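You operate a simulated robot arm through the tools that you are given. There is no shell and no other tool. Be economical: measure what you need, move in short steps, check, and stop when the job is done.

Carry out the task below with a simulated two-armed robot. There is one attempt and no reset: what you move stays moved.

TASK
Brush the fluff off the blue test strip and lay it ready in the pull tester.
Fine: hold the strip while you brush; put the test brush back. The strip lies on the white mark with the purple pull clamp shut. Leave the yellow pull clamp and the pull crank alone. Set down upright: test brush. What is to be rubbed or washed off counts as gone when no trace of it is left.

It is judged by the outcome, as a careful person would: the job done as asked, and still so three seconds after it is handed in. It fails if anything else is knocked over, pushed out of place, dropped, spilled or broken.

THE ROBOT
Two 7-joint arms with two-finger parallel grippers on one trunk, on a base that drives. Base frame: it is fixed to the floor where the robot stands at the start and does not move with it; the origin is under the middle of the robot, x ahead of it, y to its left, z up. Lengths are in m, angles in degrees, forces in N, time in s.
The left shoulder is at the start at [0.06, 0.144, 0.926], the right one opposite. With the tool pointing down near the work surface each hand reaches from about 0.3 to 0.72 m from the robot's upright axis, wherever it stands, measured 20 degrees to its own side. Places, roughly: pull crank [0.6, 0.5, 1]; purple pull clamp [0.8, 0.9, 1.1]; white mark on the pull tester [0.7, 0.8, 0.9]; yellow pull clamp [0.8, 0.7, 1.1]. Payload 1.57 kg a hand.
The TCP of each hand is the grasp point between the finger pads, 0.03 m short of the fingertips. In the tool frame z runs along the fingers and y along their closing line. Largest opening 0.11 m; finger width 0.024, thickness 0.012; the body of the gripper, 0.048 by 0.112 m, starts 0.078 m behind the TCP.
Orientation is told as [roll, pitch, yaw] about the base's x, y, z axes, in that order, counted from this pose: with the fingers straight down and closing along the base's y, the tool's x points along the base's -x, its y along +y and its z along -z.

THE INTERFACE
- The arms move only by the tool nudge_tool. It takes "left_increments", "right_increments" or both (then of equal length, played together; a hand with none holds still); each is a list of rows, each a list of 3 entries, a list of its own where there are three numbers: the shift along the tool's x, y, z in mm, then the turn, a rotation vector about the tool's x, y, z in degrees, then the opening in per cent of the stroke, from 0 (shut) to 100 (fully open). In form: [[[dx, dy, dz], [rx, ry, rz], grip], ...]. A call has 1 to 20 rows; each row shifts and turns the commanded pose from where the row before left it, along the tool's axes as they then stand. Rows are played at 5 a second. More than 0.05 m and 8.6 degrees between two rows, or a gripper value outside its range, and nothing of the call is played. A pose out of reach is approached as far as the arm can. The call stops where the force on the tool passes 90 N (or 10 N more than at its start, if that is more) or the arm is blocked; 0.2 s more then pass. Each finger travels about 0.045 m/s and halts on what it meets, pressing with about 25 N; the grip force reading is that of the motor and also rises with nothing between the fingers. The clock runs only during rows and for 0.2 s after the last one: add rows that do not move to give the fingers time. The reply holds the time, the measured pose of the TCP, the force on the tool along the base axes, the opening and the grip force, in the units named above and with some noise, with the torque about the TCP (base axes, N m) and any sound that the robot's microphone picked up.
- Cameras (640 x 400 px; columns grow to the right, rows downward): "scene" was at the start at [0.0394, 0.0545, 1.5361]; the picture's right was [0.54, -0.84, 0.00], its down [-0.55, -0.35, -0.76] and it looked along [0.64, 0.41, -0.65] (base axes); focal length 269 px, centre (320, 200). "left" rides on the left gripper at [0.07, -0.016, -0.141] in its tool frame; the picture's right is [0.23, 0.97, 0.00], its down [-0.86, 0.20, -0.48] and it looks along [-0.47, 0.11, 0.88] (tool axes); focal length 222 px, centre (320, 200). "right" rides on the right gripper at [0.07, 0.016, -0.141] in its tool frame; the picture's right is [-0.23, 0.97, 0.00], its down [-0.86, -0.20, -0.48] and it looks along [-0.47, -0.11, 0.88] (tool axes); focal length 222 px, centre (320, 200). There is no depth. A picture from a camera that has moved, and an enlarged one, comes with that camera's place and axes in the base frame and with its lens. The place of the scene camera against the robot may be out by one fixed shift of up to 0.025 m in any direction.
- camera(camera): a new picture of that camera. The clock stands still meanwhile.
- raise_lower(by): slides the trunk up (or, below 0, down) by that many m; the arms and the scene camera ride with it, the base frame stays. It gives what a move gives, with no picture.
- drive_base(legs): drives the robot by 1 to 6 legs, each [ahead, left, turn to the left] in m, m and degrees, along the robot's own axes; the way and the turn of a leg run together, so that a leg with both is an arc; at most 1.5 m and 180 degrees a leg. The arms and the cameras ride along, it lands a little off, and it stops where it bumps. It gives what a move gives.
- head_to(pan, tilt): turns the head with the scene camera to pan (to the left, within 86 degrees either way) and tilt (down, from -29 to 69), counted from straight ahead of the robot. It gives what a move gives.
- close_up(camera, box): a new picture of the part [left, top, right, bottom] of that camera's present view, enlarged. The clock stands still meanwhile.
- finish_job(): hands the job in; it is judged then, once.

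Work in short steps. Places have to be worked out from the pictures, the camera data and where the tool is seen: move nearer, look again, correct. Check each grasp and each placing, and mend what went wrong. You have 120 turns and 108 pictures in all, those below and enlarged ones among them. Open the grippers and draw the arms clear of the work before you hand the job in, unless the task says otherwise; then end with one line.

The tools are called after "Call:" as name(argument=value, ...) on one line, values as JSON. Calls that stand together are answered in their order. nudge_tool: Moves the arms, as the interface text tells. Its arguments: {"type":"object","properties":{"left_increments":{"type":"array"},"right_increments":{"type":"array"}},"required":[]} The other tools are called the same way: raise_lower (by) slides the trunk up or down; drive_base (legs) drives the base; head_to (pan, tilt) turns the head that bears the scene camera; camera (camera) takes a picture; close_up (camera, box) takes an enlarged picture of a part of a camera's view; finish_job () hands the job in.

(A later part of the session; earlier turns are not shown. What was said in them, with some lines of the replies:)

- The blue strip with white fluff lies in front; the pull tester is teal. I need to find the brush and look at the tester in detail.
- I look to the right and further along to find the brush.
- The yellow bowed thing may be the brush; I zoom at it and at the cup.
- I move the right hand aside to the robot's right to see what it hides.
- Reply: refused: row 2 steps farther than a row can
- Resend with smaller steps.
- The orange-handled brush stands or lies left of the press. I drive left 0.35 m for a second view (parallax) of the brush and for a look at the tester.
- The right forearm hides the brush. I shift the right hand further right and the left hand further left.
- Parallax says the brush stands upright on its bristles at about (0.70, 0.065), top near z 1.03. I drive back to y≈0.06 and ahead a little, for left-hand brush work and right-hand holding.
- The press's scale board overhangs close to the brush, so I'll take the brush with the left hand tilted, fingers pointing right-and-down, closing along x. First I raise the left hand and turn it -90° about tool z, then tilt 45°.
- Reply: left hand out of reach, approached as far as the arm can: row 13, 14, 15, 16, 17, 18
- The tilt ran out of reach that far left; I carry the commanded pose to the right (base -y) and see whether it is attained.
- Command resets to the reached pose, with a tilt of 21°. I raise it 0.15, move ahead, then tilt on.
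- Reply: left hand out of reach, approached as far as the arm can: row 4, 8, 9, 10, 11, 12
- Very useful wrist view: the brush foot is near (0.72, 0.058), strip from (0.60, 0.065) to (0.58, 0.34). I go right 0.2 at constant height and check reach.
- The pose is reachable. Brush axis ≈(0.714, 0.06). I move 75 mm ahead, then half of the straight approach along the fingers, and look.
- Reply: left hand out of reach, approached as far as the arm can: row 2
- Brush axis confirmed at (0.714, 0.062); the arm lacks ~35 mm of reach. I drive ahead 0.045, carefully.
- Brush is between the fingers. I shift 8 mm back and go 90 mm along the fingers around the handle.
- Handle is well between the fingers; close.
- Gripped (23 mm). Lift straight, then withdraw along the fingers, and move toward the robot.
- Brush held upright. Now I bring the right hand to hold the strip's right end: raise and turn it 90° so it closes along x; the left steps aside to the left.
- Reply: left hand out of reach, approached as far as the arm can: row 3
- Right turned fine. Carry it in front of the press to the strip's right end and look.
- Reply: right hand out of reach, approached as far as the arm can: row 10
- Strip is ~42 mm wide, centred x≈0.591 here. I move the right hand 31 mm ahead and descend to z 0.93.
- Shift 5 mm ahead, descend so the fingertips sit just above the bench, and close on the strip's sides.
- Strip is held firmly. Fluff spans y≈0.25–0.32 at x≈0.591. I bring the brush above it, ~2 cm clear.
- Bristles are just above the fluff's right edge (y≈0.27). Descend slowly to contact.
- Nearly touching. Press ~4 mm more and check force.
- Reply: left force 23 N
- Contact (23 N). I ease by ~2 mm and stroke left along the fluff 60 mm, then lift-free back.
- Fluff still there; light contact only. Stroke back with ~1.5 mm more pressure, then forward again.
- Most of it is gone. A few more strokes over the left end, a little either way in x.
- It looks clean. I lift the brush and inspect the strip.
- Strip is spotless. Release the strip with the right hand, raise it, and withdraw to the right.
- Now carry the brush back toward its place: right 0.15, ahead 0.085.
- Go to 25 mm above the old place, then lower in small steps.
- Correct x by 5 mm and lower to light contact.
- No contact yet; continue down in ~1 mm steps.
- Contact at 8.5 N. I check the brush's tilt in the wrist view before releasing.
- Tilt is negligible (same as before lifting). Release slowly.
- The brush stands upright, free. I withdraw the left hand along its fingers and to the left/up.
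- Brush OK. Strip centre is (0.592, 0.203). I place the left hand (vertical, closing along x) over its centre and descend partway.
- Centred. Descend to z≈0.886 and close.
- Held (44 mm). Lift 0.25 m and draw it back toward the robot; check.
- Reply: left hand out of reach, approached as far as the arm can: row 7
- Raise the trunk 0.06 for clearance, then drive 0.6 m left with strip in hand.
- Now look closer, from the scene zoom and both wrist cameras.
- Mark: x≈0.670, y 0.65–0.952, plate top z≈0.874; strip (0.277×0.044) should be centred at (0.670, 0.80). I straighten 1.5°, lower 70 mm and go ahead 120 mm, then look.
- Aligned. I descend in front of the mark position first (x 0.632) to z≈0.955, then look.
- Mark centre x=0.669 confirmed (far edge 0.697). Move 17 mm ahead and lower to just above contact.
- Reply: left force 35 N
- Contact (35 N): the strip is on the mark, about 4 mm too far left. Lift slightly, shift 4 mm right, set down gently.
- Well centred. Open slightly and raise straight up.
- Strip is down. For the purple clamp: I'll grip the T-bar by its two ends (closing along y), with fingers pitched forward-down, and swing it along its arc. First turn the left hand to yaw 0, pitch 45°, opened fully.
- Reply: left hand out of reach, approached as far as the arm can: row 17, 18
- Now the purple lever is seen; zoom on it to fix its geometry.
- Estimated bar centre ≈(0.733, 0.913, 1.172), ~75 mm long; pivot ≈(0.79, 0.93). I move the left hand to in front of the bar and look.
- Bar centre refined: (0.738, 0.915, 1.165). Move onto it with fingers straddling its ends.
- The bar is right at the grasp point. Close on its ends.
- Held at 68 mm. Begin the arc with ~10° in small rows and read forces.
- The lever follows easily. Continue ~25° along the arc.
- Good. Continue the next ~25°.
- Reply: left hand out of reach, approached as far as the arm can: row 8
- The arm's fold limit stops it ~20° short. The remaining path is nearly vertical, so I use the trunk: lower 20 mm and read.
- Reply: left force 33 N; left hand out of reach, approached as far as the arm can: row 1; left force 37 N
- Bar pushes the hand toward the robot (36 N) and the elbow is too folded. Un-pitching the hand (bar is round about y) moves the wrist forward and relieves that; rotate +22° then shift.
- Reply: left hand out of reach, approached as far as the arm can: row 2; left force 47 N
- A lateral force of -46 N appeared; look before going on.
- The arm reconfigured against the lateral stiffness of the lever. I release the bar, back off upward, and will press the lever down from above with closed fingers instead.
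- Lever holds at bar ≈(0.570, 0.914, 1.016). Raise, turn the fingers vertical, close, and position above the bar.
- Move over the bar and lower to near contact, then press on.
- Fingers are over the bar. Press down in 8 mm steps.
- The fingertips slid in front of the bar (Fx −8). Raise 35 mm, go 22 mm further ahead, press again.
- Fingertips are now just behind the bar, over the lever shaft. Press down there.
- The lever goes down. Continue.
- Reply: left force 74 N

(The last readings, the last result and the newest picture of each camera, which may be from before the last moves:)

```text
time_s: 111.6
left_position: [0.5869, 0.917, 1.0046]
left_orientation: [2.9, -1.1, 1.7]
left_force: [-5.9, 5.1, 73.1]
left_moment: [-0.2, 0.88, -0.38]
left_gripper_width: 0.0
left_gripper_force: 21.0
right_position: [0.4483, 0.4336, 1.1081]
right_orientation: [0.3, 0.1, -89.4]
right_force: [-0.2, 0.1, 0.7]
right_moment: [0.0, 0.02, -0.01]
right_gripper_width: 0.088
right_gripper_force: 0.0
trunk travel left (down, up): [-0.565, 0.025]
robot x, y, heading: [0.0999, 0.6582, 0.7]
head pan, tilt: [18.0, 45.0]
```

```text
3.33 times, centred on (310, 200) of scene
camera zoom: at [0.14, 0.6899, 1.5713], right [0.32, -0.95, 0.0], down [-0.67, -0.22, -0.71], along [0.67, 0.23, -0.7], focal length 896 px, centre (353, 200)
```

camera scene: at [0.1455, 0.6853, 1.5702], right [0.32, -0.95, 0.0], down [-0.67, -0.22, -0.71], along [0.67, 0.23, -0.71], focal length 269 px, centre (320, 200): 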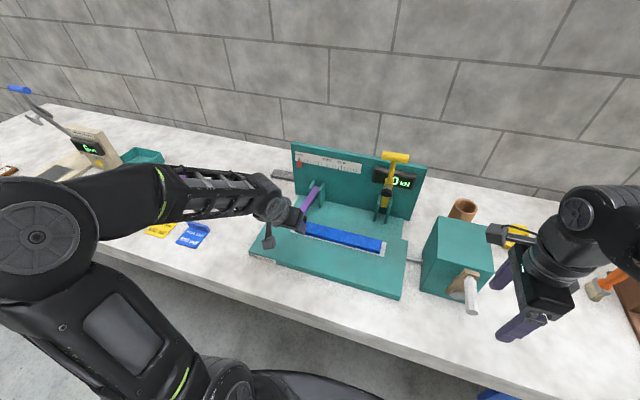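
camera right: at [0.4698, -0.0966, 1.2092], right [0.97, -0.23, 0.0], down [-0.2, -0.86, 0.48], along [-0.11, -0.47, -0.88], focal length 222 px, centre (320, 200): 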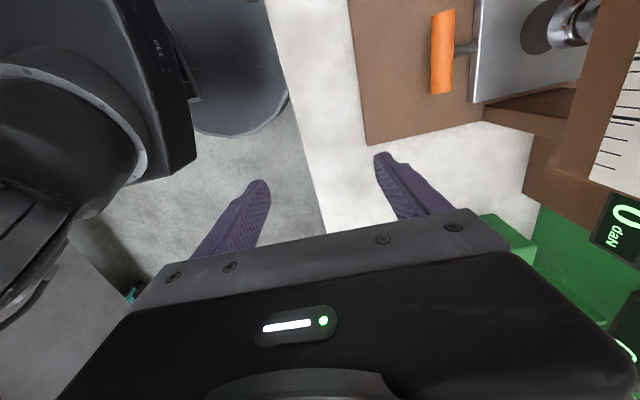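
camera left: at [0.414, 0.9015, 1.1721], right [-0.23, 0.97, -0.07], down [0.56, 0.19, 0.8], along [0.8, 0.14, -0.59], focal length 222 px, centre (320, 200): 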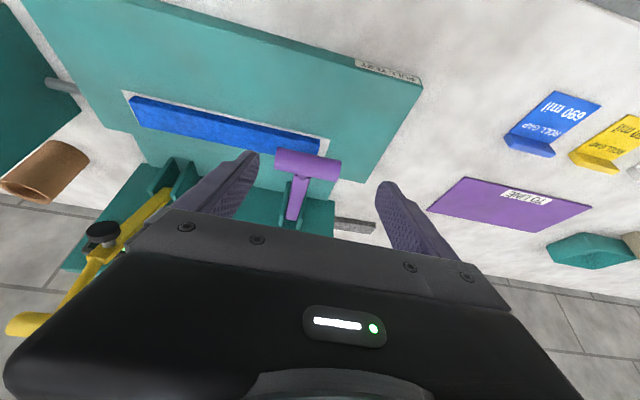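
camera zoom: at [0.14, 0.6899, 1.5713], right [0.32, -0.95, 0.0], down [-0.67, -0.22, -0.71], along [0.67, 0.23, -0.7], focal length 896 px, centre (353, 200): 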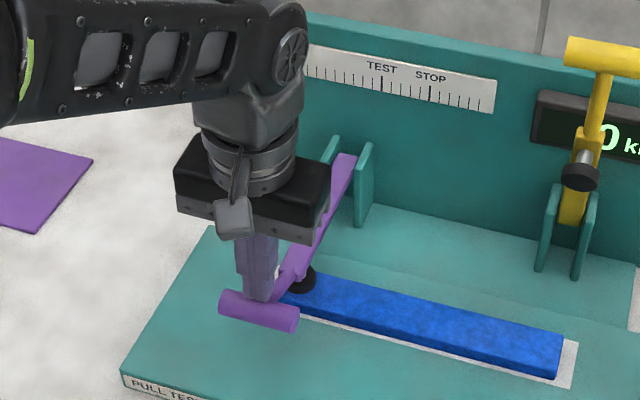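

Firm stop at 73 N — the foot presses on the strip. Raise the hand off and inspect whether it stays shut.

Call:
nudge_tool(left_increments=[[[0, 0, -15], [0, 0, 0], 0], [[0, 0, -30], [0, 0, 0], 0], [[0, 0, -30], [0, 0, 0], 0], [[30, 0, -20], [0, 0, 0], 0], [[40, 0, 0], [0, 0, 0], 0], [[40, 0, 0], [0, 0, 0], 0], [[0, 0, 0], [0, 0, 0], 0]])

Call:
close_up(camera="scene", box=[230, 140, 390, 260])

Call:
camera(camera="left")

```text
time_s: 113.2
left_position: [0.4792, 0.9079, 1.092]
left_orientation: [2.8, 0.0, 1.7]
left_force: [0.1, -0.1, -0.8]
left_moment: [0.01, 0.02, -0.01]
left_gripper_width: 0.0
left_gripper_force: 21.3
right_position: [0.4543, 0.4344, 1.1056]
right_orientation: [0.0, 0.0, -89.4]
right_force: [0.9, 0.1, 0.2]
right_moment: [0.01, 0.05, 0.0]
right_gripper_width: 0.088
right_gripper_force: 0.1
trunk travel left (down, up): [-0.565, 0.025]
robot x, y, heading: [0.1038, 0.6599, 0.8]
head pan, tilt: [18.0, 45.0]
```

```text
3.33 times, centred on (310, 200) of scene
camera zoom: at [0.1481, 0.6923, 1.5701], right [0.32, -0.95, 0.0], down [-0.67, -0.23, -0.71], along [0.67, 0.23, -0.71], focal length 896 px, centre (353, 200)
```

zoom: 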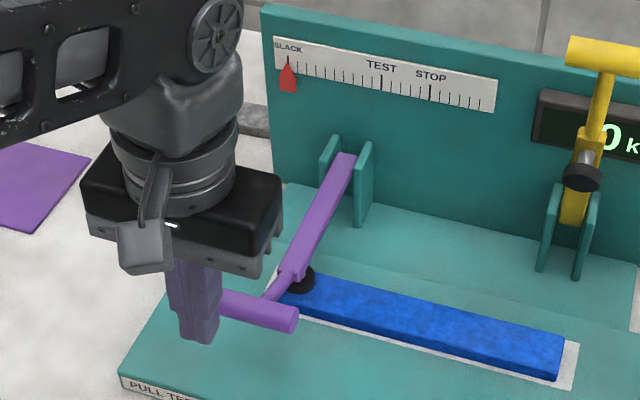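

```text
15 pictures are left
camera left: at [0.4092, 0.8817, 1.2319], right [-0.26, 0.97, 0.05], down [0.85, 0.2, 0.49], along [0.46, 0.17, -0.87], focal length 222 px, centre (320, 200)
```

left: 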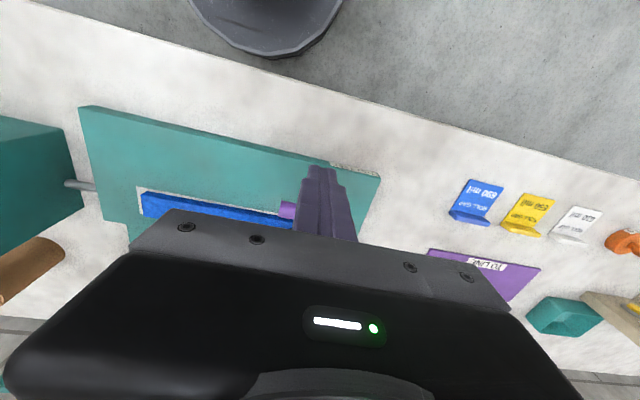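

The lever stays down. Move the hand further off and zoom on the foot.

Call:
nudge_tool(left_increments=[[[30, 20, -20], [0, 0, 0], 30], [[20, 40, -10], [0, 0, 0], 50], [[0, 40, 0], [0, 0, 0], 50], [[0, 40, 0], [0, 0, 0], 50], [[0, 0, 0], [0, 0, 0], 50]])

Call:
close_up(camera="scene", box=[270, 170, 350, 250])

```text
time_s: 114.4
left_position: [0.4246, 1.0464, 1.1294]
left_orientation: [2.8, -0.1, 1.7]
left_force: [-0.2, -0.7, -0.6]
left_moment: [-0.02, -0.02, 0.0]
left_gripper_width: 0.0553
left_gripper_force: 0.0
right_position: [0.4534, 0.4352, 1.1072]
right_orientation: [0.0, 0.0, -89.4]
right_force: [-0.2, -0.4, -0.3]
right_moment: [0.0, 0.01, -0.01]
right_gripper_width: 0.0883
right_gripper_force: 0.1
trunk travel left (down, up): [-0.565, 0.025]
robot x, y, heading: [0.1013, 0.6564, 0.6]
head pan, tilt: [18.0, 45.0]
```

```text
5.00 times, centred on (310, 210) of scene
camera zoom: at [0.1468, 0.6919, 1.5702], right [0.32, -0.95, 0.0], down [-0.67, -0.23, -0.71], along [0.67, 0.23, -0.71], focal length 1344 px, centre (370, 150)
```

zoom: 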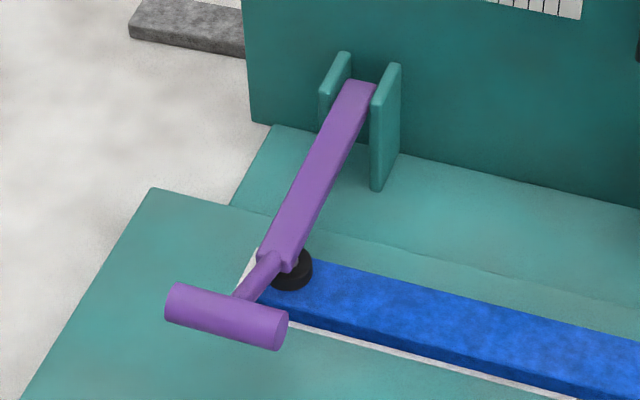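

The foot sits on the strip's end, lever down and staying. I check the brush and the rest with an overview.

Call:
head_to(pan=-25, tilt=40)

Call:
camera(camera="scene")

Call:
head_to(pan=25, tilt=42)

Call:
camera(camera="scene")

Call:
close_up(camera="scene", box=[260, 130, 460, 270])

```text
time_s: 115.5
left_position: [0.424, 1.0479, 1.1301]
left_orientation: [2.7, 0.0, 1.8]
left_force: [-0.7, -0.3, 0.1]
left_moment: [-0.04, -0.02, 0.03]
left_gripper_width: 0.0548
left_gripper_force: 0.1
right_position: [0.4519, 0.4343, 1.1069]
right_orientation: [0.1, 0.0, -89.4]
right_force: [0.2, -0.4, -0.3]
right_moment: [0.01, -0.03, -0.02]
right_gripper_width: 0.0881
right_gripper_force: 0.0
trunk travel left (down, up): [-0.565, 0.025]
robot x, y, heading: [0.1031, 0.6607, 0.5]
head pan, tilt: [-25.0, 40.0]
```

```text
13 pictures are left
camera scene: at [0.1472, 0.6314, 1.5774], right [-0.41, -0.91, 0.0], down [-0.59, 0.27, -0.77], along [0.7, -0.32, -0.64], focal length 269 px, centre (320, 200)
```

scene: 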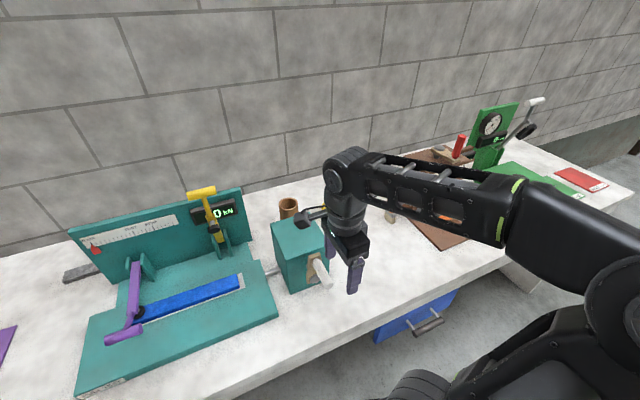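

```text
time_s: 116.7
left_position: [0.4237, 1.0459, 1.1295]
left_orientation: [2.8, -0.1, 1.7]
left_force: [-0.4, -0.1, 0.7]
left_moment: [-0.01, -0.03, 0.02]
left_gripper_width: 0.055
left_gripper_force: 0.1
right_position: [0.4526, 0.4351, 1.107]
right_orientation: [0.0, 0.0, -89.3]
right_force: [0.3, -0.2, -0.9]
right_moment: [0.01, -0.01, -0.02]
right_gripper_width: 0.0883
right_gripper_force: 0.1
trunk travel left (down, up): [-0.565, 0.025]
robot x, y, heading: [0.1021, 0.6587, 0.8]
head pan, tilt: [25.0, 42.0]
```

```text
12 pictures are left
camera scene: at [0.1452, 0.7025, 1.5745], right [0.43, -0.9, 0.0], down [-0.6, -0.29, -0.74], along [0.67, 0.32, -0.67], focal length 269 px, centre (320, 200)
```

scene: 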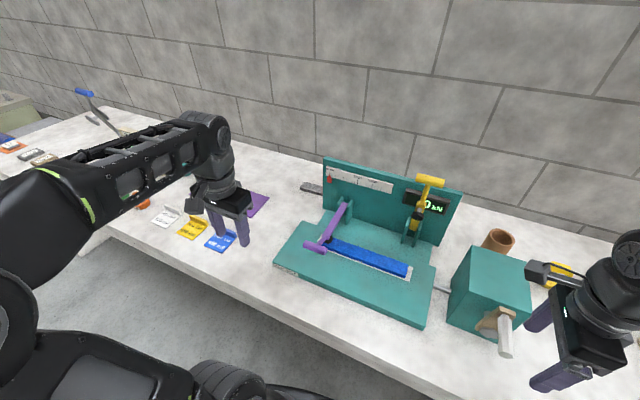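

```text
2.86 times, centred on (360, 200) of scene
camera zoom: at [0.1452, 0.7025, 1.5745], right [0.43, -0.9, 0.0], down [-0.6, -0.29, -0.74], along [0.67, 0.32, -0.67], focal length 768 px, centre (206, 200)
```

zoom: 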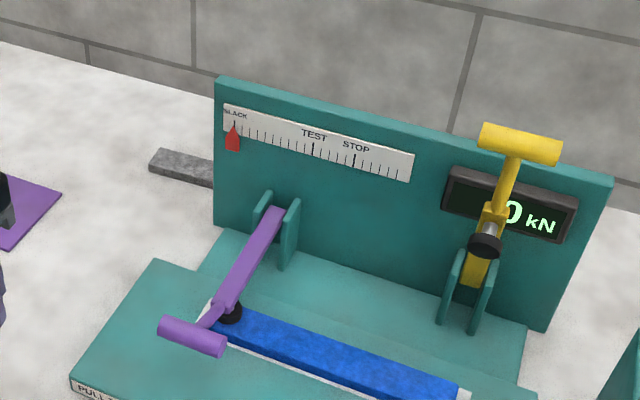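

Clamp looks shut. I shift the right hand aside to verify the brush stands.

Call:
nudge_tool(right_increments=[[[-20, -20, -20], [0, 0, 0], 80], [[-40, -20, 0], [0, 0, 0], 80], [[-40, 0, 0], [0, 0, 0], 80], [[-40, 0, 0], [0, 0, 0], 80], [[-40, 0, 0], [0, 0, 0], 80], [[0, 0, 0], [0, 0, 0], 80]])

Call:
head_to(pan=-28, tilt=40)

Call:
camera(camera="scene")

```text
time_s: 118.1
left_position: [0.4237, 1.0471, 1.1295]
left_orientation: [2.7, -0.1, 1.7]
left_force: [0.0, 0.3, -0.1]
left_moment: [-0.02, 0.02, 0.01]
left_gripper_width: 0.0551
left_gripper_force: 0.1
right_position: [0.4127, 0.2538, 1.1262]
right_orientation: [0.0, 0.0, -89.5]
right_force: [0.2, 1.5, 0.4]
right_moment: [0.01, 0.01, -0.01]
right_gripper_width: 0.088
right_gripper_force: 0.1
trunk travel left (down, up): [-0.565, 0.025]
robot x, y, heading: [0.1024, 0.6599, 0.7]
head pan, tilt: [25.0, 42.0]
```

```text
time_s: 119.3
left_position: [0.424, 1.0462, 1.1303]
left_orientation: [2.7, -0.2, 1.7]
left_force: [0.3, -0.3, -0.3]
left_moment: [-0.01, 0.05, 0.02]
left_gripper_width: 0.0553
left_gripper_force: 0.0
right_position: [0.413, 0.254, 1.1246]
right_orientation: [0.0, 0.1, -89.4]
right_force: [-0.6, 0.5, 1.4]
right_moment: [-0.03, 0.0, -0.01]
right_gripper_width: 0.0882
right_gripper_force: 0.1
trunk travel left (down, up): [-0.565, 0.025]
robot x, y, heading: [0.1037, 0.6577, 0.7]
head pan, tilt: [-28.0, 40.0]
```

```text
10 pictures are left
camera scene: at [0.1452, 0.6274, 1.5774], right [-0.46, -0.89, 0.0], down [-0.57, 0.3, -0.77], along [0.68, -0.35, -0.64], focal length 269 px, centre (320, 200)
```

scene: 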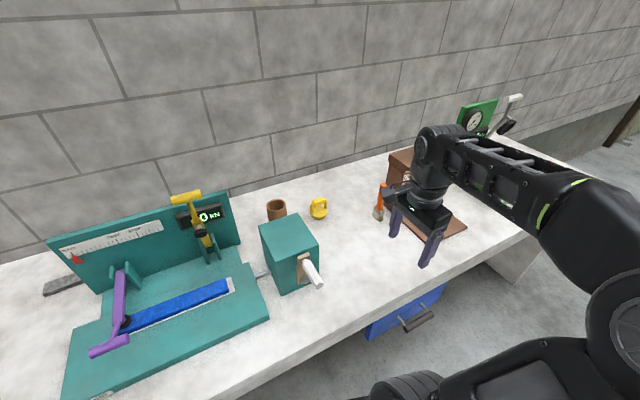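

The brush stands upright in its place, the strip is clean on the mark with the purple clamp shut, and nothing else is disturbed. Handing in.

Call:
finish_job()

```text
The job is handed in.
```

The blue strip is brushed clean and lies on the white mark with the purple clamp shut on its end. The test brush stands upright back in its place, and I left the yellow clamp and the crank alone.
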